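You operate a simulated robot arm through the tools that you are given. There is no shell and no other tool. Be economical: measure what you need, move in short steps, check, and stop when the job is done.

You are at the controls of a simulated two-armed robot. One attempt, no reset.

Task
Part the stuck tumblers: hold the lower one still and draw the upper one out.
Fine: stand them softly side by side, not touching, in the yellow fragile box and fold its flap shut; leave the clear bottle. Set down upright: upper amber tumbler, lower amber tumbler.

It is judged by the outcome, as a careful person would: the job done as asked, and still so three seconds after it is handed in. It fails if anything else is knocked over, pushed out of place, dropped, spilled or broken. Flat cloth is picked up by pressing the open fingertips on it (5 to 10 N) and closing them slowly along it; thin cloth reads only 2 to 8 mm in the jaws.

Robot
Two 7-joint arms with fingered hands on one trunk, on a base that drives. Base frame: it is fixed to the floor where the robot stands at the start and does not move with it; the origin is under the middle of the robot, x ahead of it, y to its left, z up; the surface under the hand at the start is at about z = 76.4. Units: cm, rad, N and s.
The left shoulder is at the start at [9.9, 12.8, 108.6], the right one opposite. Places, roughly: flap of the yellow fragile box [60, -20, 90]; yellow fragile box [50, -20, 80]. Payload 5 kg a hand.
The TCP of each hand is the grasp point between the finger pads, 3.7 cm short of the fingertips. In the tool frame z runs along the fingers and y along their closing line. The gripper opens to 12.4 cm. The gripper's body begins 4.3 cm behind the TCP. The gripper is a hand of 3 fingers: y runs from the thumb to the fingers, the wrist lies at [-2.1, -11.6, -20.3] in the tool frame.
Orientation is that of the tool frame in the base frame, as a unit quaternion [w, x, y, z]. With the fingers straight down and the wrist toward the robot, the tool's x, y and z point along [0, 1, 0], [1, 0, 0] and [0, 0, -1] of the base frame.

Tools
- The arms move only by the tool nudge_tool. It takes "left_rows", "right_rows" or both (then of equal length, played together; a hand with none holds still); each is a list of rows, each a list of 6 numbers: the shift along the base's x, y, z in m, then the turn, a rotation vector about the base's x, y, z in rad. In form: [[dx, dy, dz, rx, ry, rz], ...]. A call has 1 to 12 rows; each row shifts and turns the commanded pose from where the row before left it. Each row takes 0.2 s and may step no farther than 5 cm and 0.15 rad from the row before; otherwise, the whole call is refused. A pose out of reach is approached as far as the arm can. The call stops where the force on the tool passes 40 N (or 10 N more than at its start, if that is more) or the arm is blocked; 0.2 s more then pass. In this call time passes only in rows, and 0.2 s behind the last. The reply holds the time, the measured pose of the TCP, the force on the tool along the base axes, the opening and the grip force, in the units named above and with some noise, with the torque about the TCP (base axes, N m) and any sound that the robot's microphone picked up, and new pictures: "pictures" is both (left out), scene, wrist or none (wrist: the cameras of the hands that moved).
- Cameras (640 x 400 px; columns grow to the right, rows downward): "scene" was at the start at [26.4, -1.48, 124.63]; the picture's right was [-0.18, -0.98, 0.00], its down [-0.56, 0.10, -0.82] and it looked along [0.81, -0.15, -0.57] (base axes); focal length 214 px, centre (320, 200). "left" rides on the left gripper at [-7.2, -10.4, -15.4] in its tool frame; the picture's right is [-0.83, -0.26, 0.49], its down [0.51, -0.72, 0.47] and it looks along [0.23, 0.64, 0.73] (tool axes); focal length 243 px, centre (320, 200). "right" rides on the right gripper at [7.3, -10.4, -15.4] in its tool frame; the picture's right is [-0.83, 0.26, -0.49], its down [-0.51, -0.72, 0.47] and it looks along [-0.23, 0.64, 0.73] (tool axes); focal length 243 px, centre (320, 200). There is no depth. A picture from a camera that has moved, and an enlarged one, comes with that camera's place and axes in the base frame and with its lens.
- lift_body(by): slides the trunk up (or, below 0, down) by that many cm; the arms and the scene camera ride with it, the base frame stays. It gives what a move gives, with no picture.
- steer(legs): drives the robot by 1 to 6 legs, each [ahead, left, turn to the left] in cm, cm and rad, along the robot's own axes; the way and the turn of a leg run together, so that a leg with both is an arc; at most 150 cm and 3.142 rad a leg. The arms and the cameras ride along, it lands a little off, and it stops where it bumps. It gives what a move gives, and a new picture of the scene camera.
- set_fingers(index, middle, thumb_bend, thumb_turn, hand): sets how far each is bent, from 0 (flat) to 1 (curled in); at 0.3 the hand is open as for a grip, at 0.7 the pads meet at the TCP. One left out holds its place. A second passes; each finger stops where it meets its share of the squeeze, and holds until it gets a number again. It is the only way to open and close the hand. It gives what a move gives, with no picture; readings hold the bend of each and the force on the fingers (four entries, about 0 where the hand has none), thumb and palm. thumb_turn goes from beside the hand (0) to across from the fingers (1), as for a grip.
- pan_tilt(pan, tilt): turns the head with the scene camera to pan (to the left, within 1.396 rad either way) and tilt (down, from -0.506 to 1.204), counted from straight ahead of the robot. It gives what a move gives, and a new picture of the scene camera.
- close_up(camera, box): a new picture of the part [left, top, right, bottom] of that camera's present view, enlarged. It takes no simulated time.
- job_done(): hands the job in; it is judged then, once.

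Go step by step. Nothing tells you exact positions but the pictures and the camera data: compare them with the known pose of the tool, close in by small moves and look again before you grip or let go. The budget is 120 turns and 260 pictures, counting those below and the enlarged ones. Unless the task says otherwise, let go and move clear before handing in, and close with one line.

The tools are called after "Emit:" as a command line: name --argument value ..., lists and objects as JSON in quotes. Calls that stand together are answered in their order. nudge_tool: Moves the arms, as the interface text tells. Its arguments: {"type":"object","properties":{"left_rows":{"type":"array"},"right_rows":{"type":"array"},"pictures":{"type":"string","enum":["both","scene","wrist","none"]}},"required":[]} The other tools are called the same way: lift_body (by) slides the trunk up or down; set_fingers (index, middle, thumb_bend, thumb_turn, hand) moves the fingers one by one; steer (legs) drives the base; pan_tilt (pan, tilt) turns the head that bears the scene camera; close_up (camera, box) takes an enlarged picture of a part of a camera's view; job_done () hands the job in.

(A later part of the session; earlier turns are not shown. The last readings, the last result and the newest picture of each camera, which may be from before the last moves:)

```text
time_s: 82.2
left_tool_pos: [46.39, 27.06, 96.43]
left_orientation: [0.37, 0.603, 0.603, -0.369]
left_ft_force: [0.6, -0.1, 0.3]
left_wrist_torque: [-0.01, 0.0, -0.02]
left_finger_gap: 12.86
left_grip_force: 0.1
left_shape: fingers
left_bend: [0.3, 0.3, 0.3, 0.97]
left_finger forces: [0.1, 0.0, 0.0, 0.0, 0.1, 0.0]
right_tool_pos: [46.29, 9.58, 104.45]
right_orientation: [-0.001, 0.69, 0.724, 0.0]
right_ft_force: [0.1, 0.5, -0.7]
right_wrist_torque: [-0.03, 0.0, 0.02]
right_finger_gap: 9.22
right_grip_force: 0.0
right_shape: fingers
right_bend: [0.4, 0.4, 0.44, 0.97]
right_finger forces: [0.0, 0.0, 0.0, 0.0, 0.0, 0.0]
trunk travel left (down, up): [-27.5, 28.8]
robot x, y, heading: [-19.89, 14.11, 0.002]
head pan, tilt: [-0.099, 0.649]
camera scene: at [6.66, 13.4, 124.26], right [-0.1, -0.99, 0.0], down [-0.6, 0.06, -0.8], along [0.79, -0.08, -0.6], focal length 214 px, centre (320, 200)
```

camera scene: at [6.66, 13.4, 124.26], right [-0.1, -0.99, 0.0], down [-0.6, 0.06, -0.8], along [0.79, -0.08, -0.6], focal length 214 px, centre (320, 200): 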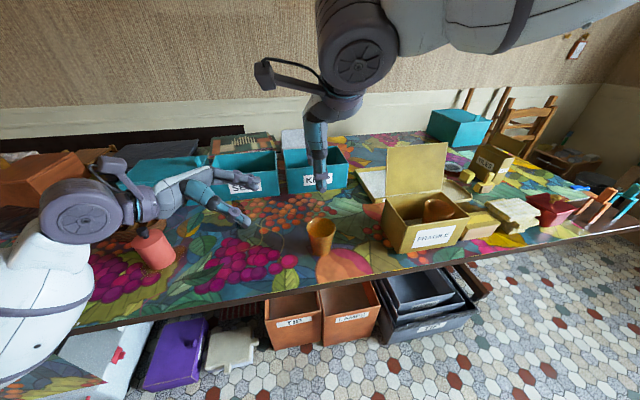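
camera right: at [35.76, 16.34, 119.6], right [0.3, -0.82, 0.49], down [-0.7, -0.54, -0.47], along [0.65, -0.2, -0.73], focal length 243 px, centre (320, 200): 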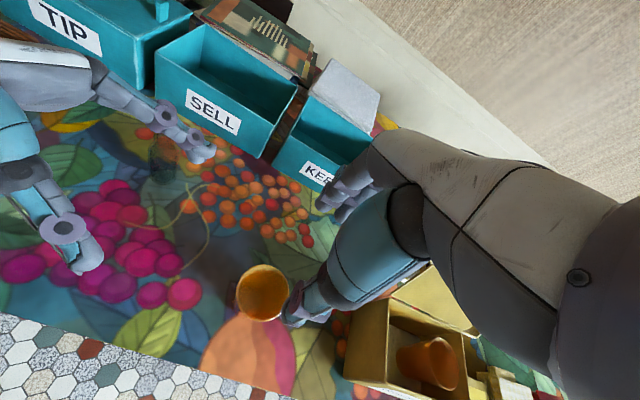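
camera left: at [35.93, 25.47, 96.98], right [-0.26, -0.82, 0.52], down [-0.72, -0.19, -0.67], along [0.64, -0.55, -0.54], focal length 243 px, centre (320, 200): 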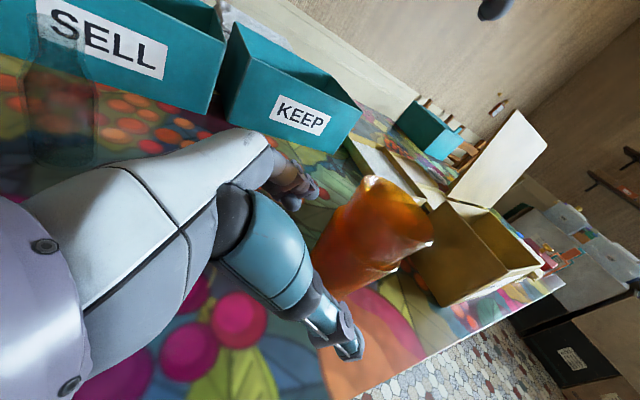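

The lower tumbler is at about [45.9, 9.5]. I open the thumb a bit and descend over it.

Emit:
set_fingers --hand "right" --index 0.39 --middle 0.39 --thumb_bend 0.4

Emit:
nudge_tool --right_rows '[[-0.004, 0, -0.03, 0, 0, 0], [0, 0, -0.04, 0, 0, 0], [0, 0, -0.04, 0, 0, 0], [0, 0, -0.02, 0, 0, 0]]' --pictures "none"

Emit:
close_up --camera "right" --box '[230, 180, 370, 340]'

Emit:
close_up --camera "scene" --box '[280, 170, 370, 270]'

```text
time_s: 83.2
left_tool_pos: [46.3, 27.15, 96.39]
left_orientation: [0.37, 0.603, 0.602, -0.369]
left_ft_force: [-0.6, 0.0, -0.2]
left_wrist_torque: [0.03, -0.04, 0.05]
left_finger_gap: 12.84
left_grip_force: 0.1
left_shape: fingers
left_bend: [0.3, 0.3, 0.3, 0.97]
left_finger forces: [0.0, 0.0, 0.0, 0.0, 0.1, 0.1]
right_tool_pos: [46.35, 9.58, 104.31]
right_orientation: [-0.001, 0.69, 0.724, 0.0]
right_ft_force: [0.1, 0.3, 0.0]
right_wrist_torque: [0.01, -0.04, 0.01]
right_finger_gap: 9.96
right_grip_force: 0.0
right_shape: fingers
right_bend: [0.39, 0.39, 0.4, 0.97]
right_finger forces: [0.0, 0.0, 0.0, 0.1, 0.1, 0.1]
trunk travel left (down, up): [-27.5, 28.8]
robot x, y, heading: [-20.07, 14.09, -0.001]
head pan, tilt: [-0.099, 0.649]
```

```text
time_s: 84.2
left_tool_pos: [46.39, 27.15, 96.46]
left_orientation: [0.369, 0.603, 0.603, -0.369]
left_ft_force: [-0.1, -0.5, 0.5]
left_wrist_torque: [0.01, 0.01, 0.0]
left_finger_gap: 12.85
left_grip_force: 0.0
left_shape: fingers
left_bend: [0.3, 0.3, 0.3, 0.97]
left_finger forces: [0.0, 0.0, 0.0, 0.0, 0.0, 0.0]
right_tool_pos: [45.77, 9.72, 91.29]
right_orientation: [0.0, 0.69, 0.724, -0.001]
right_ft_force: [0.9, 0.6, -0.3]
right_wrist_torque: [0.0, -0.02, 0.01]
right_finger_gap: 9.99
right_grip_force: 0.1
right_shape: fingers
right_bend: [0.39, 0.39, 0.4, 0.97]
right_finger forces: [0.0, 0.0, 0.1, 0.0, 0.0, 0.1]
trunk travel left (down, up): [-27.5, 28.8]
robot x, y, heading: [-19.51, 14.0, 0.005]
head pan, tilt: [-0.099, 0.649]
```

```text
2.50 times, centred on (300, 260) of right
camera zoom: at [35.02, 16.41, 106.7], right [0.3, -0.82, 0.49], down [-0.7, -0.54, -0.47], along [0.65, -0.2, -0.73], focal length 606 px, centre (370, 50)
```

zoom: 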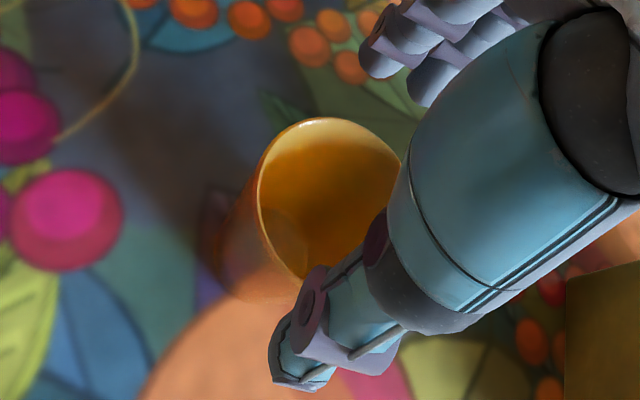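

```text
4.00 times, centred on (325, 220) of scene
camera zoom: at [6.71, 13.4, 124.25], right [-0.1, -1.0, 0.0], down [-0.6, 0.06, -0.8], along [0.79, -0.08, -0.6], focal length 858 px, centre (300, 120)
```

zoom: 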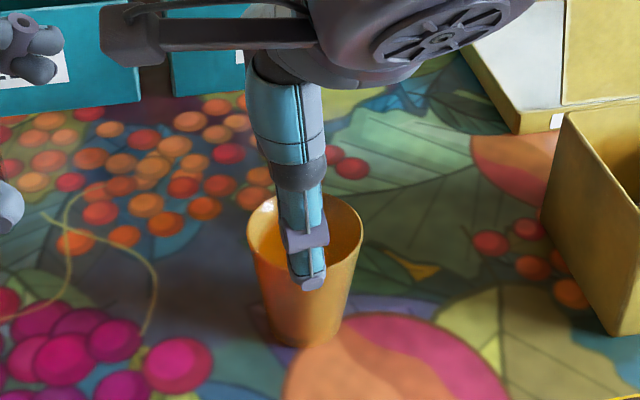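

Centred well. I go down to z ≈ 88.2 and close in steps as before.

Emit:
nudge_tool --right_rows '[[0.001, 0, -0.012, 0, 0, 0], [0, 0, -0.012, 0, 0, 0], [0, 0, -0.008, 0, 0, 0]]' --pictures "none"

Emit:
set_fingers --hand "right" --index 0.45 --middle 0.45 --thumb_bend 0.46

Emit:
set_fingers --hand "right" --index 0.48 --middle 0.475 --thumb_bend 0.5

Emit:
close_up --camera "scene" --box '[280, 170, 370, 270]'

```text
time_s: 85.0
left_tool_pos: [46.39, 27.18, 96.36]
left_orientation: [0.371, 0.602, 0.603, -0.369]
left_ft_force: [0.6, 0.1, 0.0]
left_wrist_torque: [-0.01, 0.04, 0.0]
left_finger_gap: 12.84
left_grip_force: 0.0
left_shape: fingers
left_bend: [0.3, 0.3, 0.3, 0.97]
left_finger forces: [0.0, 0.0, 0.1, 0.1, 0.0, 0.0]
right_tool_pos: [45.93, 9.55, 88.13]
right_orientation: [0.001, 0.689, 0.725, 0.0]
right_ft_force: [1.0, 0.1, -0.4]
right_wrist_torque: [-0.02, 0.01, 0.01]
right_finger_gap: 9.99
right_grip_force: 0.0
right_shape: fingers
right_bend: [0.39, 0.39, 0.4, 0.97]
right_finger forces: [0.0, 0.1, 0.1, 0.0, 0.0, 0.1]
trunk travel left (down, up): [-27.5, 28.8]
robot x, y, heading: [-19.56, 14.23, -0.003]
head pan, tilt: [-0.099, 0.649]
```

```text
time_s: 86.0
left_tool_pos: [46.42, 27.04, 96.45]
left_orientation: [0.369, 0.603, 0.602, -0.37]
left_ft_force: [1.2, -0.2, -0.1]
left_wrist_torque: [0.0, 0.01, 0.01]
left_finger_gap: 12.83
left_grip_force: 0.0
left_shape: fingers
left_bend: [0.3, 0.3, 0.3, 0.97]
left_finger forces: [0.0, 0.0, 0.0, 0.1, 0.0, 0.1]
right_tool_pos: [45.8, 9.54, 88.07]
right_orientation: [0.0, 0.689, 0.724, 0.0]
right_ft_force: [0.8, -0.4, -1.3]
right_wrist_torque: [0.0, -0.02, 0.01]
right_finger_gap: 8.23
right_grip_force: 0.5
right_shape: fingers
right_bend: [0.45, 0.45, 0.46, 0.97]
right_finger forces: [0.1, 0.3, 0.1, 0.0, 0.0, 0.0]
trunk travel left (down, up): [-27.5, 28.8]
robot x, y, heading: [-20.12, 14.15, -0.001]
head pan, tilt: [-0.099, 0.649]
```

```text
time_s: 87.0
left_tool_pos: [46.34, 27.08, 96.42]
left_orientation: [0.369, 0.603, 0.603, -0.37]
left_ft_force: [0.1, -0.5, -0.5]
left_wrist_torque: [-0.02, -0.03, 0.01]
left_finger_gap: 12.86
left_grip_force: 0.0
left_shape: fingers
left_bend: [0.3, 0.3, 0.3, 0.97]
left_finger forces: [0.0, 0.1, 0.1, 0.0, 0.0, 0.1]
right_tool_pos: [45.82, 9.52, 88.07]
right_orientation: [0.0, 0.69, 0.724, 0.001]
right_ft_force: [0.0, -0.7, -1.0]
right_wrist_torque: [-0.01, -0.02, -0.01]
right_finger_gap: 7.22
right_grip_force: 0.9
right_shape: fingers
right_bend: [0.48, 0.47, 0.5, 0.97]
right_finger forces: [0.4, 0.4, 0.0, 0.0, 0.2, 0.1]
trunk travel left (down, up): [-27.5, 28.8]
robot x, y, heading: [-19.32, 14.25, -0.002]
head pan, tilt: [-0.099, 0.649]
```

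```text
4.00 times, centred on (325, 220) of scene
camera zoom: at [6.68, 13.41, 124.26], right [-0.1, -1.0, 0.0], down [-0.6, 0.06, -0.8], along [0.79, -0.08, -0.6], focal length 858 px, centre (300, 120)
```

zoom: 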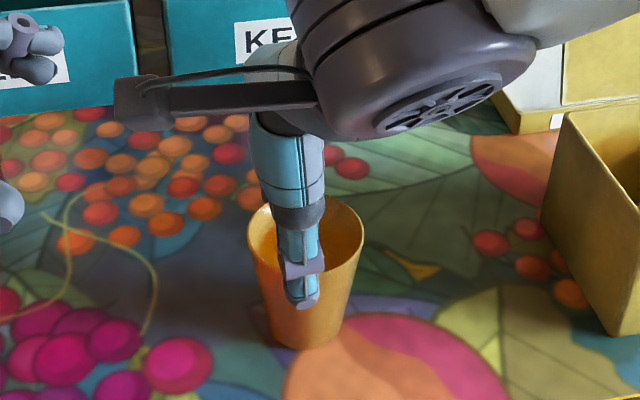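

Even, light contact. I firm the grip and test-lift.

Emit:
set_fingers --hand "right" --index 0.52 --middle 0.52 --thumb_bend 0.55

Emit:
set_fingers --hand "right" --index 0.54 --middle 0.54 --thumb_bend 0.58

Emit:
nudge_tool --right_rows '[[0, 0, 0.004, 0, 0, 0], [0, 0, 0.006, 0, 0, 0], [0, 0, 0.01, 0, 0, 0]]' --pictures "none"

Emit:
close_up --camera "scene" --box '[280, 170, 370, 270]'

```text
time_s: 88.0
left_tool_pos: [46.31, 27.1, 96.41]
left_orientation: [0.369, 0.603, 0.603, -0.369]
left_ft_force: [-0.2, -0.7, -0.3]
left_wrist_torque: [-0.01, -0.01, -0.01]
left_finger_gap: 12.82
left_grip_force: 0.1
left_shape: fingers
left_bend: [0.3, 0.3, 0.3, 0.97]
left_finger forces: [0.1, 0.1, 0.0, 0.0, 0.0, 0.1]
right_tool_pos: [45.84, 9.49, 88.23]
right_orientation: [0.0, 0.69, 0.724, 0.0]
right_ft_force: [1.1, -0.4, 0.4]
right_wrist_torque: [-0.02, 0.02, 0.0]
right_finger_gap: 6.88
right_grip_force: 5.5
right_shape: fingers
right_bend: [0.49, 0.49, 0.51, 0.97]
right_finger forces: [2.3, 3.4, 0.0, 0.1, 5.3, 0.0]
trunk travel left (down, up): [-27.5, 28.8]
robot x, y, heading: [-19.77, 14.45, -0.005]
head pan, tilt: [-0.099, 0.649]
```

```text
time_s: 89.0
left_tool_pos: [46.44, 27.21, 96.27]
left_orientation: [0.369, 0.603, 0.603, -0.369]
left_ft_force: [0.4, 0.5, 0.1]
left_wrist_torque: [0.01, 0.04, -0.02]
left_finger_gap: 12.82
left_grip_force: 0.1
left_shape: fingers
left_bend: [0.3, 0.3, 0.3, 0.97]
left_finger forces: [0.0, 0.0, 0.0, 0.1, 0.0, 0.0]
right_tool_pos: [45.92, 9.52, 88.07]
right_orientation: [0.0, 0.69, 0.724, 0.0]
right_ft_force: [1.1, -0.2, 1.2]
right_wrist_torque: [-0.04, -0.08, 0.0]
right_finger_gap: 6.77
right_grip_force: 8.7
right_shape: fingers
right_bend: [0.5, 0.5, 0.51, 0.97]
right_finger forces: [3.7, 5.0, 0.0, 0.0, 7.7, 0.0]
trunk travel left (down, up): [-27.5, 28.8]
robot x, y, heading: [-19.54, 13.95, -0.002]
head pan, tilt: [-0.099, 0.649]
```

```text
time_s: 89.8
left_tool_pos: [46.27, 27.12, 96.32]
left_orientation: [0.37, 0.603, 0.603, -0.37]
left_ft_force: [0.9, 0.2, 0.6]
left_wrist_torque: [0.01, -0.01, -0.01]
left_finger_gap: 12.83
left_grip_force: 0.0
left_shape: fingers
left_bend: [0.3, 0.3, 0.3, 0.97]
left_finger forces: [0.0, 0.1, 0.0, 0.1, 0.0, 0.0]
right_tool_pos: [45.94, 9.67, 90.15]
right_orientation: [0.0, 0.69, 0.724, 0.0]
right_ft_force: [0.3, -0.1, -1.7]
right_wrist_torque: [-0.03, -0.03, -0.01]
right_finger_gap: 6.77
right_grip_force: 7.3
right_shape: fingers
right_bend: [0.5, 0.51, 0.51, 0.97]
right_finger forces: [3.5, 4.7, 0.0, 0.1, 7.7, 0.0]
trunk travel left (down, up): [-27.5, 28.8]
robot x, y, heading: [-19.92, 14.46, -0.001]
head pan, tilt: [-0.099, 0.649]
```

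```text
4.00 times, centred on (325, 220) of scene
camera zoom: at [6.65, 13.42, 124.26], right [-0.1, -1.0, 0.0], down [-0.6, 0.06, -0.8], along [0.79, -0.08, -0.6], focal length 858 px, centre (300, 120)
```

zoom: 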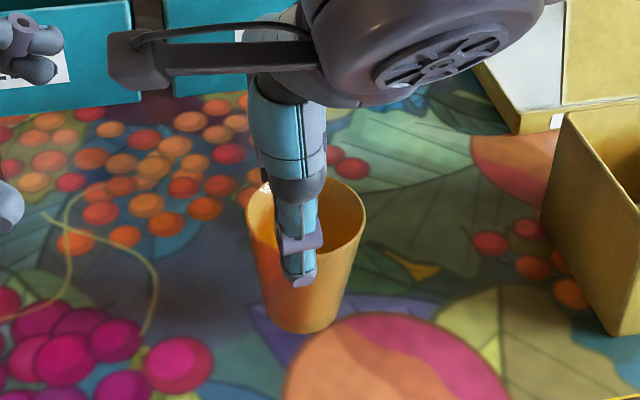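

The lower tumbler hangs steadily. I carry it over the left half of the box, to about [49.5, -16.2].

Emit:
nudge_tool --right_rows '[[0, 0, 0.03, 0, 0, 0], [0, 0, 0.045, 0, 0, 0], [0, 0, 0.045, 0, 0, 0], [0.004, -0.03, 0.005, 0, 0, 0], [0.006, -0.045, 0, 0, 0, 0.005], [0.006, -0.045, 0, 0, 0, 0.005], [0.006, -0.045, 0, 0, 0, 0], [0.006, -0.045, 0, 0, 0, 0], [0.005, -0.035, 0, 0, 0, 0], [0.002, -0.013, 0, 0, 0, 0]]' --pictures "none"

Emit:
pan_tilt --pan -0.45 --tilt 0.6

Emit:
close_up --camera "right" --box '[200, 130, 420, 390]'

Emit:
close_up --camera "scene" --box '[290, 120, 410, 260]'

```text
time_s: 92.0
left_tool_pos: [46.47, 27.09, 96.48]
left_orientation: [0.37, 0.603, 0.603, -0.369]
left_ft_force: [0.8, -0.1, 0.3]
left_wrist_torque: [-0.04, -0.01, 0.0]
left_finger_gap: 12.84
left_grip_force: 0.0
left_shape: fingers
left_bend: [0.3, 0.3, 0.3, 0.97]
left_finger forces: [0.0, 0.0, 0.1, 0.0, 0.0, 0.0]
right_tool_pos: [49.47, -16.16, 102.57]
right_orientation: [0.0, 0.686, 0.728, -0.001]
right_ft_force: [0.2, -0.7, -2.1]
right_wrist_torque: [0.02, 0.0, 0.01]
right_finger_gap: 6.78
right_grip_force: 7.5
right_shape: fingers
right_bend: [0.51, 0.51, 0.51, 0.97]
right_finger forces: [3.5, 4.4, 0.1, 0.1, 7.4, 0.1]
trunk travel left (down, up): [-27.5, 28.8]
robot x, y, heading: [-19.95, 14.43, 0.001]
head pan, tilt: [-0.099, 0.649]
```

```text
time_s: 92.8
left_tool_pos: [46.36, 27.04, 96.39]
left_orientation: [0.369, 0.603, 0.602, -0.37]
left_ft_force: [-0.4, 0.2, 0.3]
left_wrist_torque: [0.0, 0.01, -0.03]
left_finger_gap: 12.86
left_grip_force: 0.1
left_shape: fingers
left_bend: [0.3, 0.3, 0.3, 0.97]
left_finger forces: [0.0, 0.0, 0.0, 0.0, 0.0, 0.1]
right_tool_pos: [49.53, -16.04, 102.5]
right_orientation: [0.0, 0.686, 0.728, 0.0]
right_ft_force: [0.6, 0.6, -0.4]
right_wrist_torque: [0.0, 0.0, 0.0]
right_finger_gap: 6.75
right_grip_force: 7.4
right_shape: fingers
right_bend: [0.51, 0.51, 0.51, 0.97]
right_finger forces: [3.6, 4.5, 0.0, 0.0, 7.4, 0.1]
trunk travel left (down, up): [-27.5, 28.8]
robot x, y, heading: [-19.89, 14.3, -0.0]
head pan, tilt: [-0.45, 0.6]
camera scene: at [6.01, 10.42, 124.68], right [-0.43, -0.9, 0.0], down [-0.51, 0.25, -0.82], along [0.74, -0.36, -0.57], focal length 214 px, centre (320, 200)
```

scene: 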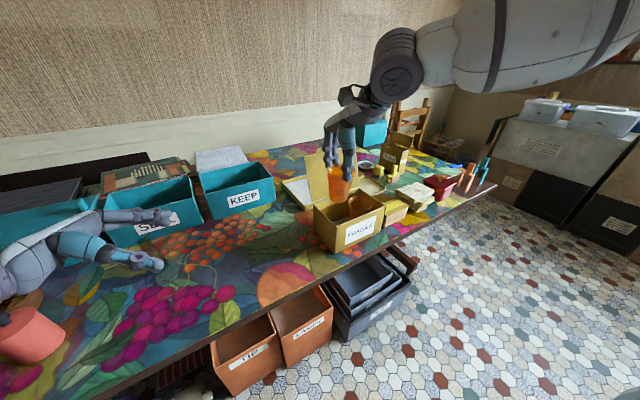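

```text
1.54 times, centred on (310, 260) of right
camera zoom: at [38.6, -9.57, 117.96], right [0.31, -0.81, 0.49], down [-0.69, -0.55, -0.47], along [0.65, -0.19, -0.73], focal length 373 px, centre (335, 108)
```

zoom: 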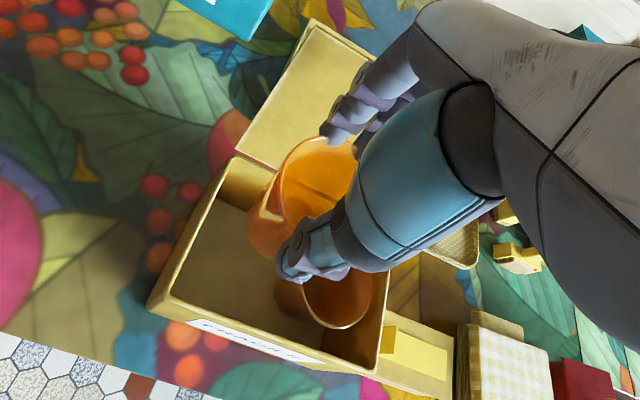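

```text
2.86 times, centred on (350, 190) of scene
camera zoom: at [6.01, 10.42, 124.68], right [-0.43, -0.9, 0.0], down [-0.51, 0.25, -0.82], along [0.74, -0.36, -0.57], focal length 613 px, centre (234, 229)
```

zoom: 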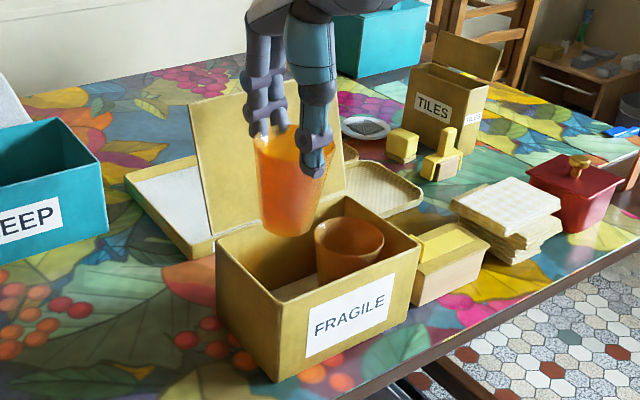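

I nudge 3 mm right to split the space evenly and lower halfway.

Emit:
nudge_tool --right_rows '[[0, -0.003, 0, 0, 0, 0], [0, 0, -0.025, 0, 0, 0], [0, 0, -0.025, 0, 0, 0], [0, 0, -0.02, 0, 0, 0]]' --pictures "none"

Emit:
close_up --camera "right" --box '[200, 160, 400, 390]'

Emit:
close_up --camera "scene" --box '[300, 140, 400, 250]'

```text
time_s: 93.8
left_tool_pos: [46.35, 26.99, 96.34]
left_orientation: [0.369, 0.603, 0.603, -0.369]
left_ft_force: [0.1, -0.8, -0.4]
left_wrist_torque: [-0.01, 0.0, 0.01]
left_finger_gap: 12.85
left_grip_force: 0.1
left_shape: fingers
left_bend: [0.3, 0.3, 0.3, 0.97]
left_finger forces: [0.1, 0.1, 0.0, 0.0, 0.0, 0.1]
right_tool_pos: [49.45, -16.61, 95.64]
right_orientation: [0.0, 0.686, 0.728, 0.0]
right_ft_force: [1.2, -0.5, -1.9]
right_wrist_torque: [0.02, 0.03, 0.01]
right_finger_gap: 6.77
right_grip_force: 7.7
right_shape: fingers
right_bend: [0.51, 0.51, 0.51, 0.97]
right_finger forces: [3.5, 4.5, 0.0, 0.0, 7.4, 0.0]
trunk travel left (down, up): [-27.5, 28.8]
robot x, y, heading: [-20.01, 14.23, 0.001]
head pan, tilt: [-0.45, 0.6]
```

```text
1.74 times, centred on (300, 275) of right
camera zoom: at [38.54, -9.94, 110.97], right [0.31, -0.81, 0.49], down [-0.69, -0.55, -0.47], along [0.65, -0.19, -0.73], focal length 422 px, centre (355, 70)
```

zoom: 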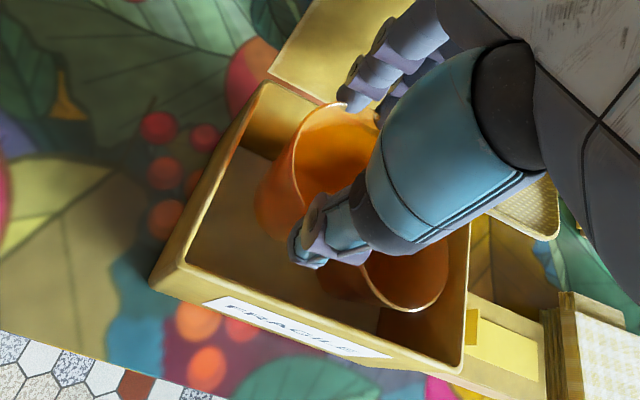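

```text
3.64 times, centred on (350, 195) of scene
camera zoom: at [6.06, 10.39, 124.67], right [-0.44, -0.9, 0.0], down [-0.51, 0.25, -0.82], along [0.74, -0.36, -0.57], focal length 780 px, centre (211, 218)
```

zoom: 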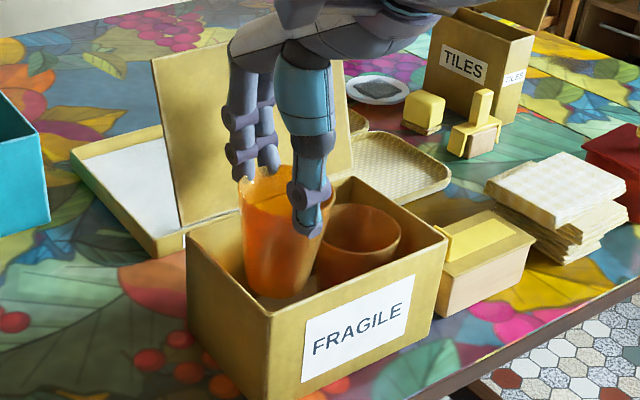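

Looks good. I continue down to just above the rim level of the fingers.

Emit:
nudge_tool --right_rows '[[0, 0.001, -0.015, 0, 0, 0], [0, 0, -0.015, 0, 0, 0], [0, 0, -0.012, 0, 0, 0]]' --pictures "none"

Emit:
close_up --camera "right" --box '[200, 160, 400, 390]'

Emit:
close_up --camera "scene" --box '[300, 140, 400, 250]'

```text
time_s: 94.6
left_tool_pos: [46.43, 27.14, 96.39]
left_orientation: [0.369, 0.603, 0.603, -0.37]
left_ft_force: [-0.6, 0.0, -0.3]
left_wrist_torque: [-0.03, 0.03, 0.01]
left_finger_gap: 12.84
left_grip_force: 0.0
left_shape: fingers
left_bend: [0.3, 0.3, 0.3, 0.97]
left_finger forces: [0.1, 0.1, 0.0, 0.0, 0.0, 0.0]
right_tool_pos: [49.36, -16.54, 91.29]
right_orientation: [0.0, 0.686, 0.728, 0.0]
right_ft_force: [0.4, 0.7, -1.9]
right_wrist_torque: [0.0, -0.03, 0.02]
right_finger_gap: 6.75
right_grip_force: 7.7
right_shape: fingers
right_bend: [0.51, 0.51, 0.51, 0.97]
right_finger forces: [3.6, 4.5, 0.1, 0.0, 7.2, 0.1]
trunk travel left (down, up): [-27.5, 28.8]
robot x, y, heading: [-19.9, 14.14, 0.004]
head pan, tilt: [-0.45, 0.6]
```

```text
1.74 times, centred on (300, 275) of right
camera zoom: at [38.54, -9.84, 106.81], right [0.31, -0.81, 0.49], down [-0.69, -0.55, -0.47], along [0.65, -0.19, -0.73], focal length 422 px, centre (355, 70)
```

zoom: 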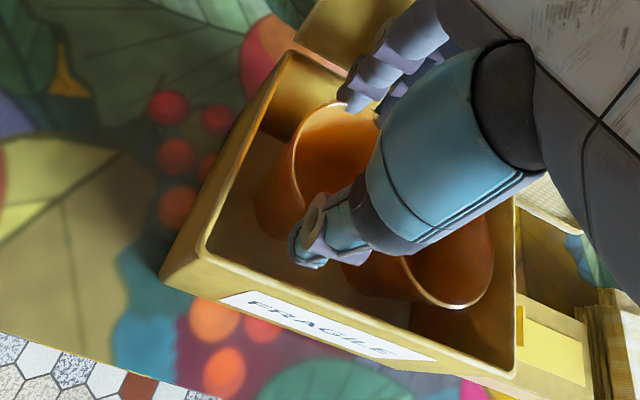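

```text
3.64 times, centred on (350, 195) of scene
camera zoom: at [6.03, 10.41, 124.68], right [-0.44, -0.9, 0.0], down [-0.51, 0.25, -0.82], along [0.74, -0.36, -0.57], focal length 780 px, centre (211, 218)
```

zoom: 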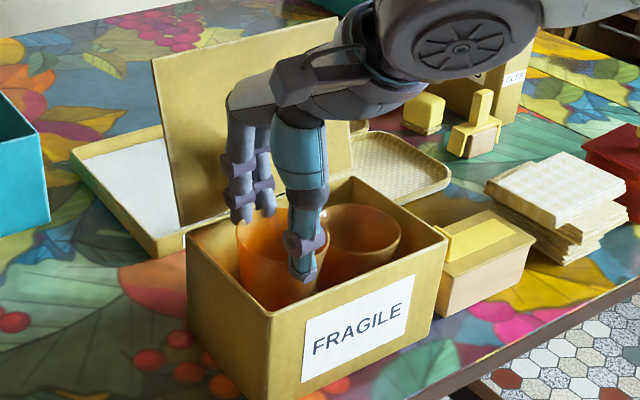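

I shift 2 mm left for an even gap, then step down to the floor with force checks.

Emit:
nudge_tool --right_rows '[[0, 0.002, 0, 0, 0, 0], [0, 0, -0.005, 0, 0, 0], [0, 0, -0.005, 0, 0, 0]]' --pictures "none"

Emit:
nudge_tool --right_rows '[[0, 0, -0.003, 0, 0, 0], [0, 0, -0.002, 0, 0, 0]]' --pictures "none"

Emit:
close_up --camera "right" --box '[200, 160, 400, 390]'

```text
time_s: 95.4
left_tool_pos: [46.46, 27.0, 96.26]
left_orientation: [0.369, 0.603, 0.603, -0.369]
left_ft_force: [0.0, 0.3, -0.1]
left_wrist_torque: [-0.02, 0.01, -0.02]
left_finger_gap: 12.81
left_grip_force: 0.1
left_shape: fingers
left_bend: [0.3, 0.3, 0.3, 0.97]
left_finger forces: [0.0, 0.0, 0.0, 0.0, 0.0, 0.0]
right_tool_pos: [49.46, -16.28, 90.52]
right_orientation: [0.0, 0.686, 0.728, 0.0]
right_ft_force: [0.2, 0.5, -1.5]
right_wrist_torque: [0.0, -0.01, 0.02]
right_finger_gap: 6.78
right_grip_force: 7.9
right_shape: fingers
right_bend: [0.51, 0.51, 0.51, 0.97]
right_finger forces: [3.4, 4.5, 0.1, 0.0, 7.2, 0.0]
trunk travel left (down, up): [-27.5, 28.8]
robot x, y, heading: [-19.75, 14.06, -0.002]
head pan, tilt: [-0.45, 0.6]
```

```text
time_s: 96.0
left_tool_pos: [46.43, 27.17, 96.39]
left_orientation: [0.37, 0.603, 0.603, -0.369]
left_ft_force: [0.7, 0.2, 0.3]
left_wrist_torque: [0.01, -0.01, 0.02]
left_finger_gap: 12.84
left_grip_force: 0.0
left_shape: fingers
left_bend: [0.3, 0.3, 0.3, 0.97]
left_finger forces: [0.0, 0.0, 0.0, 0.0, 0.0, 0.0]
right_tool_pos: [49.47, -16.14, 89.89]
right_orientation: [0.0, 0.686, 0.728, 0.0]
right_ft_force: [0.2, -0.1, -2.3]
right_wrist_torque: [-0.01, -0.01, -0.02]
right_finger_gap: 6.77
right_grip_force: 7.6
right_shape: fingers
right_bend: [0.51, 0.51, 0.51, 0.97]
right_finger forces: [3.4, 4.4, 0.1, 0.0, 7.1, 0.1]
trunk travel left (down, up): [-27.5, 28.8]
robot x, y, heading: [-19.82, 14.11, 0.0]
head pan, tilt: [-0.45, 0.6]
```

```text
1.74 times, centred on (300, 275) of right
camera zoom: at [38.52, -9.6, 105.29], right [0.31, -0.81, 0.49], down [-0.69, -0.55, -0.47], along [0.65, -0.19, -0.73], focal length 422 px, centre (355, 70)
```

zoom: 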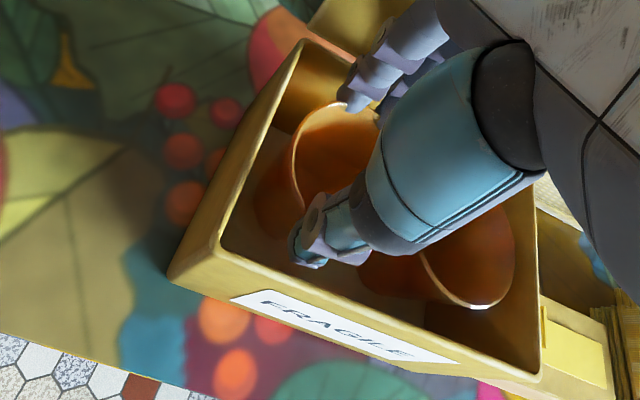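

No wall contact this time. I step down 2 mm at a time until it just touches the floor.

Emit:
nudge_tool --right_rows '[[0, 0, -0.002, 0, 0, 0]]' --pictures "none"

Emit:
nudge_tool --right_rows '[[0, 0, -0.002, 0, 0, 0]]' --pictures "none"

```text
time_s: 96.4
left_tool_pos: [46.41, 27.18, 96.4]
left_orientation: [0.369, 0.603, 0.603, -0.369]
left_ft_force: [-0.1, 0.0, 0.4]
left_wrist_torque: [-0.02, 0.01, -0.01]
left_finger_gap: 12.84
left_grip_force: 0.0
left_shape: fingers
left_bend: [0.3, 0.3, 0.3, 0.97]
left_finger forces: [0.0, 0.1, 0.0, 0.0, 0.1, 0.0]
right_tool_pos: [49.38, -16.24, 89.66]
right_orientation: [-0.001, 0.686, 0.727, 0.0]
right_ft_force: [-0.5, -0.3, -2.0]
right_wrist_torque: [-0.02, 0.03, -0.01]
right_finger_gap: 6.73
right_grip_force: 8.0
right_shape: fingers
right_bend: [0.51, 0.51, 0.51, 0.97]
right_finger forces: [3.4, 5.2, 0.0, 0.1, 7.4, 0.1]
trunk travel left (down, up): [-27.5, 28.8]
robot x, y, heading: [-19.77, 13.99, -0.002]
head pan, tilt: [-0.45, 0.6]
```

```text
time_s: 96.8
left_tool_pos: [46.32, 27.01, 96.34]
left_orientation: [0.369, 0.603, 0.603, -0.369]
left_ft_force: [0.1, -1.1, 0.1]
left_wrist_torque: [-0.02, 0.03, -0.03]
left_finger_gap: 12.84
left_grip_force: 0.0
left_shape: fingers
left_bend: [0.3, 0.3, 0.3, 0.97]
left_finger forces: [0.1, 0.1, 0.0, 0.0, 0.0, 0.1]
right_tool_pos: [49.33, -16.25, 89.45]
right_orientation: [0.0, 0.686, 0.727, 0.0]
right_ft_force: [-2.1, -0.6, -1.2]
right_wrist_torque: [-0.03, -0.03, -0.01]
right_finger_gap: 6.72
right_grip_force: 8.8
right_shape: fingers
right_bend: [0.51, 0.51, 0.51, 0.97]
right_finger forces: [3.2, 7.1, 0.0, 0.0, 7.8, 0.1]
trunk travel left (down, up): [-27.5, 28.8]
robot x, y, heading: [-19.6, 14.28, -0.005]
head pan, tilt: [-0.45, 0.6]
```

The middle finger brushes the back wall; I shift 3 mm forward and keep stepping down.

Emit:
nudge_tool --right_rows '[[-0.003, 0, 0, 0, 0, -0.02]]' --pictures "none"

Emit:
nudge_tool --right_rows '[[0, 0, -0.002, 0, 0, 0]]' --pictures "none"

```text
time_s: 97.2
left_tool_pos: [46.38, 27.05, 96.38]
left_orientation: [0.369, 0.602, 0.603, -0.37]
left_ft_force: [0.4, -0.1, 0.0]
left_wrist_torque: [0.01, 0.0, 0.03]
left_finger_gap: 12.81
left_grip_force: 0.0
left_shape: fingers
left_bend: [0.3, 0.3, 0.3, 0.97]
left_finger forces: [0.0, 0.0, 0.0, 0.0, 0.0, 0.0]
right_tool_pos: [49.0, -16.3, 89.52]
right_orientation: [0.0, 0.692, 0.722, 0.0]
right_ft_force: [-0.5, 0.3, -2.1]
right_wrist_torque: [-0.02, 0.03, -0.02]
right_finger_gap: 6.75
right_grip_force: 8.0
right_shape: fingers
right_bend: [0.51, 0.51, 0.51, 0.97]
right_finger forces: [3.4, 4.8, 0.0, 0.1, 7.6, 0.0]
trunk travel left (down, up): [-27.5, 28.8]
robot x, y, heading: [-19.64, 13.99, -0.0]
head pan, tilt: [-0.45, 0.6]
```

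```text
time_s: 97.6
left_tool_pos: [46.38, 27.11, 96.4]
left_orientation: [0.37, 0.603, 0.602, -0.369]
left_ft_force: [-0.6, 0.2, 0.4]
left_wrist_torque: [-0.03, 0.04, -0.01]
left_finger_gap: 12.85
left_grip_force: 0.0
left_shape: fingers
left_bend: [0.3, 0.3, 0.3, 0.97]
left_finger forces: [0.0, 0.0, 0.0, 0.0, 0.0, 0.0]
right_tool_pos: [49.01, -16.12, 89.34]
right_orientation: [0.0, 0.693, 0.721, 0.0]
right_ft_force: [0.2, 1.2, 1.8]
right_wrist_torque: [-0.02, 0.05, -0.01]
right_finger_gap: 6.74
right_grip_force: 7.5
right_shape: fingers
right_bend: [0.51, 0.51, 0.51, 0.97]
right_finger forces: [3.6, 5.0, 0.1, 0.1, 8.4, 0.0]
trunk travel left (down, up): [-27.5, 28.8]
robot x, y, heading: [-19.77, 14.14, 0.003]
head pan, tilt: [-0.45, 0.6]
```

It has just touched the floor (+1.8 N). One more millimetre, then I release gently.

Emit:
nudge_tool --right_rows '[[0, 0, -0.001, 0, 0, 0]]' --pictures "none"

Emit:
set_fingers --hand "right" --index 0.49 --middle 0.49 --thumb_bend 0.5

Emit:
close_up --camera "right" --box '[200, 160, 400, 390]'

```text
time_s: 98.0
left_tool_pos: [46.37, 27.25, 96.42]
left_orientation: [0.37, 0.603, 0.602, -0.37]
left_ft_force: [0.6, -0.2, 0.3]
left_wrist_torque: [-0.02, 0.01, 0.02]
left_finger_gap: 12.85
left_grip_force: 0.1
left_shape: fingers
left_bend: [0.3, 0.3, 0.3, 0.97]
left_finger forces: [0.0, 0.1, 0.0, 0.0, 0.0, 0.0]
right_tool_pos: [49.08, -16.21, 89.31]
right_orientation: [0.001, 0.693, 0.721, 0.0]
right_ft_force: [0.8, 1.8, 6.4]
right_wrist_torque: [0.01, 0.0, -0.04]
right_finger_gap: 6.76
right_grip_force: 8.6
right_shape: fingers
right_bend: [0.51, 0.51, 0.51, 0.97]
right_finger forces: [4.2, 5.1, 0.0, 0.1, 8.8, 0.1]
trunk travel left (down, up): [-27.5, 28.8]
robot x, y, heading: [-19.54, 14.29, 0.0]
head pan, tilt: [-0.45, 0.6]
```

```text
time_s: 99.0
left_tool_pos: [46.37, 27.09, 96.45]
left_orientation: [0.369, 0.603, 0.603, -0.369]
left_ft_force: [-0.7, -0.1, 0.5]
left_wrist_torque: [0.03, -0.02, -0.02]
left_finger_gap: 12.85
left_grip_force: 0.1
left_shape: fingers
left_bend: [0.3, 0.3, 0.3, 0.97]
left_finger forces: [0.0, 0.0, 0.0, 0.1, 0.0, 0.0]
right_tool_pos: [48.97, -16.12, 89.3]
right_orientation: [0.0, 0.693, 0.721, 0.0]
right_ft_force: [-1.5, 1.3, 5.6]
right_wrist_torque: [-0.06, -0.26, -0.01]
right_finger_gap: 7.04
right_grip_force: 4.1
right_shape: fingers
right_bend: [0.49, 0.49, 0.49, 0.97]
right_finger forces: [0.4, 6.5, 0.0, 0.0, 1.5, 0.0]
trunk travel left (down, up): [-27.5, 28.8]
robot x, y, heading: [-19.84, 13.93, -0.002]
head pan, tilt: [-0.45, 0.6]
```

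```text
1.74 times, centred on (300, 275) of right
camera zoom: at [38.28, -9.36, 104.66], right [0.29, -0.82, 0.49], down [-0.7, -0.54, -0.47], along [0.65, -0.21, -0.73], focal length 422 px, centre (355, 70)
```

zoom: 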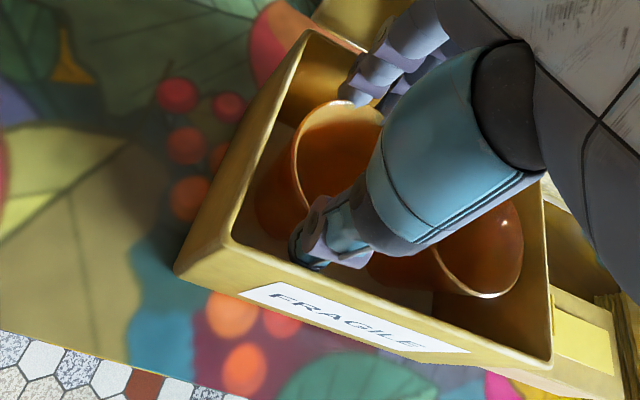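

As before the middle finger rests on the back wall; I ease forward and rise.

Emit:
nudge_tool --right_rows '[[-0.001, 0, 0.002, 0, 0, 0], [-0.001, 0, 0.003, 0, 0, 0]]' --pictures "none"

Emit:
close_up --camera "right" --box '[230, 180, 370, 340]'

Emit:
close_up --camera "scene" --box '[300, 140, 400, 250]'

```text
time_s: 99.6
left_tool_pos: [46.41, 27.16, 96.29]
left_orientation: [0.369, 0.604, 0.603, -0.369]
left_ft_force: [0.3, -0.2, 0.4]
left_wrist_torque: [0.01, -0.03, -0.02]
left_finger_gap: 12.82
left_grip_force: 0.0
left_shape: fingers
left_bend: [0.3, 0.3, 0.3, 0.97]
left_finger forces: [0.0, 0.1, 0.1, 0.0, 0.0, 0.0]
right_tool_pos: [48.88, -16.14, 89.6]
right_orientation: [-0.001, 0.693, 0.721, 0.0]
right_ft_force: [1.5, -0.1, -1.0]
right_wrist_torque: [0.0, -0.01, 0.03]
right_finger_gap: 7.04
right_grip_force: 1.2
right_shape: fingers
right_bend: [0.49, 0.49, 0.49, 0.97]
right_finger forces: [0.1, 0.6, 0.0, 0.0, 0.8, 0.0]
trunk travel left (down, up): [-27.5, 28.8]
robot x, y, heading: [-19.73, 14.8, 0.0]
head pan, tilt: [-0.45, 0.6]
```

```text
2.50 times, centred on (300, 260) of right
camera zoom: at [38.15, -9.38, 105.08], right [0.29, -0.82, 0.49], down [-0.7, -0.53, -0.47], along [0.65, -0.21, -0.73], focal length 606 px, centre (370, 50)
```

zoom: 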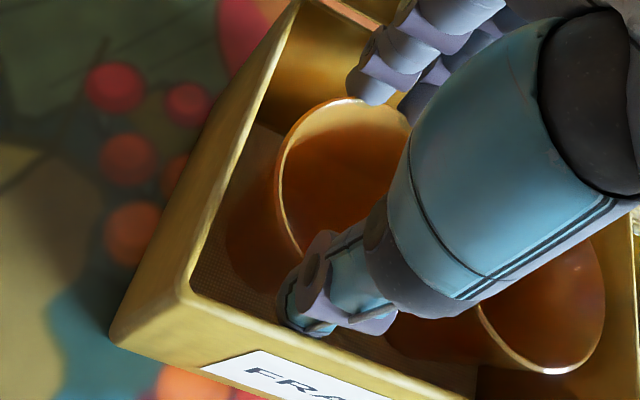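

```text
3.64 times, centred on (350, 195) of scene
camera zoom: at [5.98, 10.43, 124.69], right [-0.44, -0.9, 0.0], down [-0.51, 0.25, -0.83], along [0.74, -0.36, -0.56], focal length 780 px, centre (211, 218)
```

zoom: 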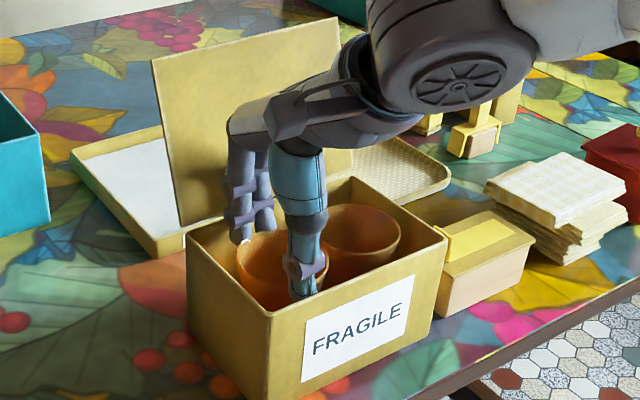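

Still a trace of contact. I open slightly more before rising.

Emit:
set_fingers --hand "right" --index 0.475 --middle 0.48 --thumb_bend 0.48

Emit:
nudge_tool --right_rows '[[0, 0, 0.003, 0, 0, 0], [0, 0, 0.004, 0, 0, 0]]' --pictures "none"

Emit:
close_up --camera "right" --box '[230, 180, 370, 340]'

```text
time_s: 100.6
left_tool_pos: [46.45, 27.07, 96.33]
left_orientation: [0.369, 0.603, 0.603, -0.37]
left_ft_force: [0.5, 0.0, 0.3]
left_wrist_torque: [0.03, 0.0, -0.03]
left_finger_gap: 12.84
left_grip_force: 0.0
left_shape: fingers
left_bend: [0.3, 0.3, 0.3, 0.97]
left_finger forces: [0.0, 0.0, 0.0, 0.1, 0.0, 0.0]
right_tool_pos: [48.92, -16.12, 89.74]
right_orientation: [0.0, 0.694, 0.72, 0.0]
right_ft_force: [1.2, 0.0, -0.5]
right_wrist_torque: [0.01, -0.05, -0.01]
right_finger_gap: 7.37
right_grip_force: 0.4
right_shape: fingers
right_bend: [0.47, 0.48, 0.49, 0.97]
right_finger forces: [0.1, 0.3, 0.0, 0.1, 1.1, 0.1]
trunk travel left (down, up): [-27.5, 28.8]
robot x, y, heading: [-19.79, 14.28, 0.004]
head pan, tilt: [-0.45, 0.6]
```

```text
time_s: 101.2
left_tool_pos: [46.38, 27.16, 96.4]
left_orientation: [0.368, 0.604, 0.603, -0.37]
left_ft_force: [-0.6, 0.2, 0.4]
left_wrist_torque: [0.02, 0.0, 0.0]
left_finger_gap: 12.85
left_grip_force: 0.0
left_shape: fingers
left_bend: [0.3, 0.3, 0.3, 0.97]
left_finger forces: [0.0, 0.0, 0.0, 0.0, 0.1, 0.0]
right_tool_pos: [48.88, -16.28, 90.43]
right_orientation: [0.0, 0.693, 0.721, 0.0]
right_ft_force: [-0.3, 0.0, -0.2]
right_wrist_torque: [0.01, -0.01, 0.01]
right_finger_gap: 7.47
right_grip_force: 0.6
right_shape: fingers
right_bend: [0.47, 0.48, 0.48, 0.97]
right_finger forces: [0.0, 0.0, 0.0, 0.0, 0.3, 0.1]
trunk travel left (down, up): [-27.5, 28.8]
robot x, y, heading: [-20.39, 13.92, 0.0]
head pan, tilt: [-0.45, 0.6]
```

```text
2.50 times, centred on (300, 260) of right
camera zoom: at [38.12, -9.33, 105.86], right [0.29, -0.82, 0.49], down [-0.7, -0.54, -0.47], along [0.65, -0.21, -0.73], focal length 606 px, centre (370, 50)
```

zoom: 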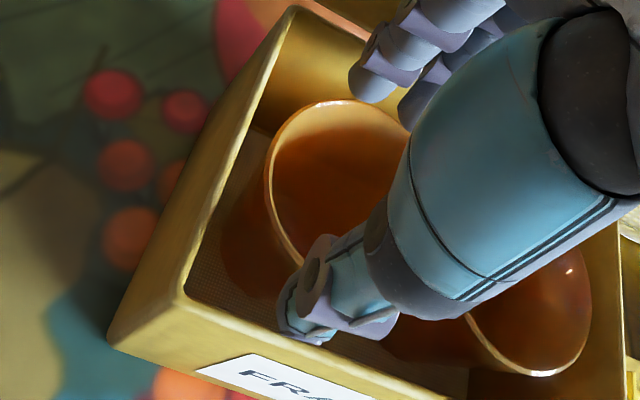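

The tumbler stays put and the hand is free. I rise clear and inspect.

Emit:
nudge_tool --right_rows '[[0, 0, 0.006, 0, 0, 0], [0, 0, 0.008, 0, 0, 0], [0, 0, 0.01, 0, 0, 0], [0, 0, 0.03, 0, 0, 0], [0, 0, 0.04, 0, 0, 0], [0, 0, 0.04, 0, 0, 0], [0, 0.03, 0.02, 0, 0, 0], [0, 0.04, 0, 0, 0, 0], [-0.01, 0.04, 0, 0, 0, 0]]' --pictures "both"

Emit:
close_up --camera "scene" --box '[300, 140, 400, 250]'

Emit:
close_up --camera "right" --box '[240, 180, 480, 400]'

```text
time_s: 103.2
left_tool_pos: [46.46, 27.21, 96.37]
left_orientation: [0.371, 0.602, 0.602, -0.37]
left_ft_force: [-1.2, 0.0, -0.5]
left_wrist_torque: [0.0, -0.01, 0.0]
left_finger_gap: 12.85
left_grip_force: 0.0
left_shape: fingers
left_bend: [0.3, 0.3, 0.3, 0.97]
left_finger forces: [0.0, 0.0, 0.0, 0.0, 0.1, 0.0]
right_tool_pos: [47.63, -5.04, 105.73]
right_orientation: [-0.001, 0.693, 0.721, 0.0]
right_ft_force: [-0.4, -1.1, -0.1]
right_wrist_torque: [-0.04, -0.03, 0.0]
right_finger_gap: 7.5
right_grip_force: 0.1
right_shape: fingers
right_bend: [0.47, 0.48, 0.48, 0.97]
right_finger forces: [0.0, 0.0, 0.0, 0.0, 0.0, 0.1]
trunk travel left (down, up): [-27.5, 28.8]
robot x, y, heading: [-19.64, 13.93, 0.002]
head pan, tilt: [-0.45, 0.6]
camera scene: at [5.95, 10.62, 124.7], right [-0.44, -0.9, 0.0], down [-0.51, 0.24, -0.83], along [0.74, -0.36, -0.56], focal length 214 px, centre (320, 200)
camera right: at [37.04, 1.79, 121.23], right [0.29, -0.82, 0.49], down [-0.7, -0.54, -0.47], along [0.65, -0.21, -0.73], focal length 243 px, centre (320, 200)
```

scene: 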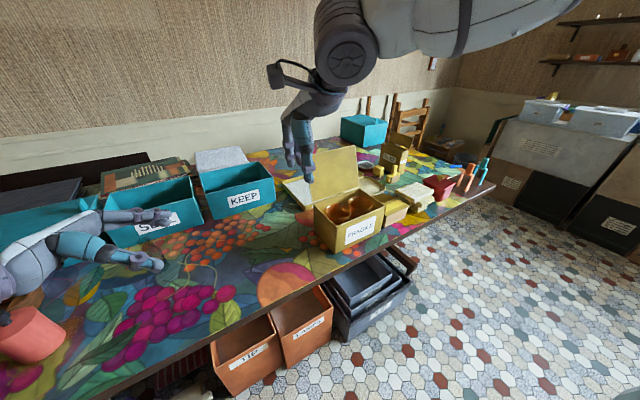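
right: 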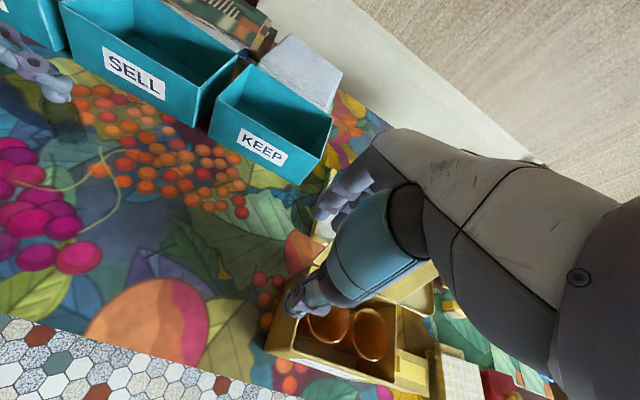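

```text
3.64 times, centred on (350, 195) of scene
camera zoom: at [5.95, 10.62, 124.7], right [-0.44, -0.9, 0.0], down [-0.51, 0.24, -0.83], along [0.74, -0.36, -0.56], focal length 780 px, centre (211, 218)
```

zoom: 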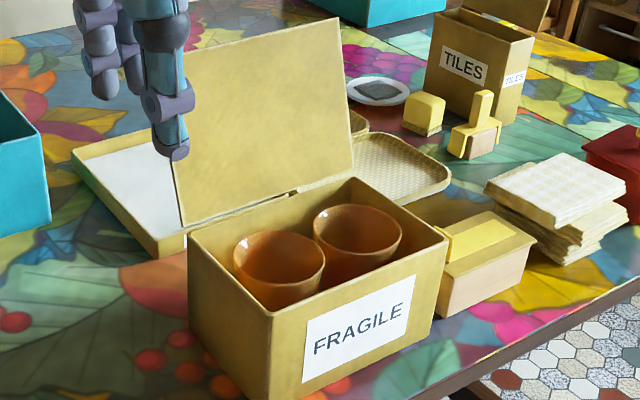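

```text
1.82 times, centred on (360, 290) of right
camera zoom: at [37.04, 1.79, 121.23], right [0.29, -0.82, 0.49], down [-0.7, -0.54, -0.47], along [0.65, -0.21, -0.73], focal length 441 px, centre (247, 36)
```

zoom: 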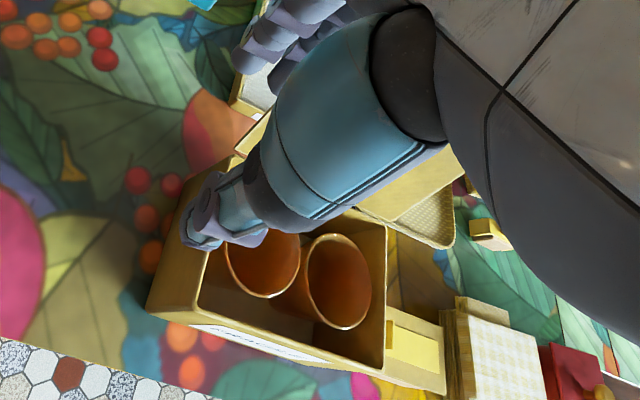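

Both tumblers stand upright in the box. I zoom in to verify the gap between them.

Emit:
close_up --camera "scene" --box '[325, 180, 375, 230]'

Emit:
close_up --camera "right" --box '[310, 290, 410, 380]'

```text
8.00 times, centred on (350, 205) of scene
camera zoom: at [5.95, 10.62, 124.7], right [-0.44, -0.9, 0.0], down [-0.51, 0.24, -0.83], along [0.74, -0.36, -0.56], focal length 1716 px, centre (80, 160)
```

zoom: 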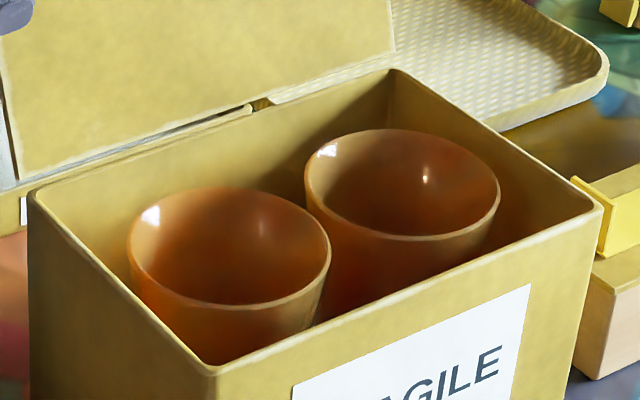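

```text
4.44 times, centred on (360, 335) of right
camera zoom: at [37.04, 1.79, 121.23], right [0.29, -0.82, 0.49], down [-0.7, -0.54, -0.47], along [0.65, -0.21, -0.73], focal length 1078 px, centre (142, -400)
```

zoom: 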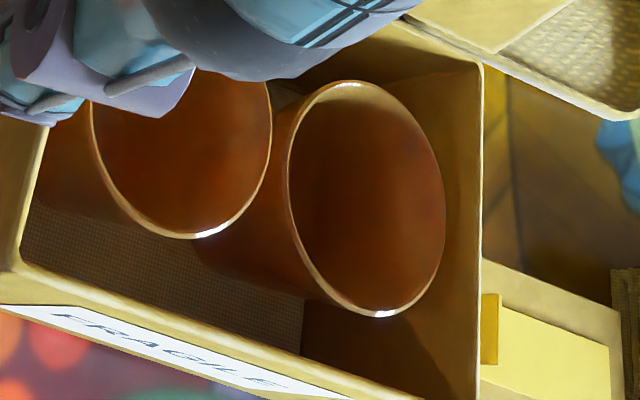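

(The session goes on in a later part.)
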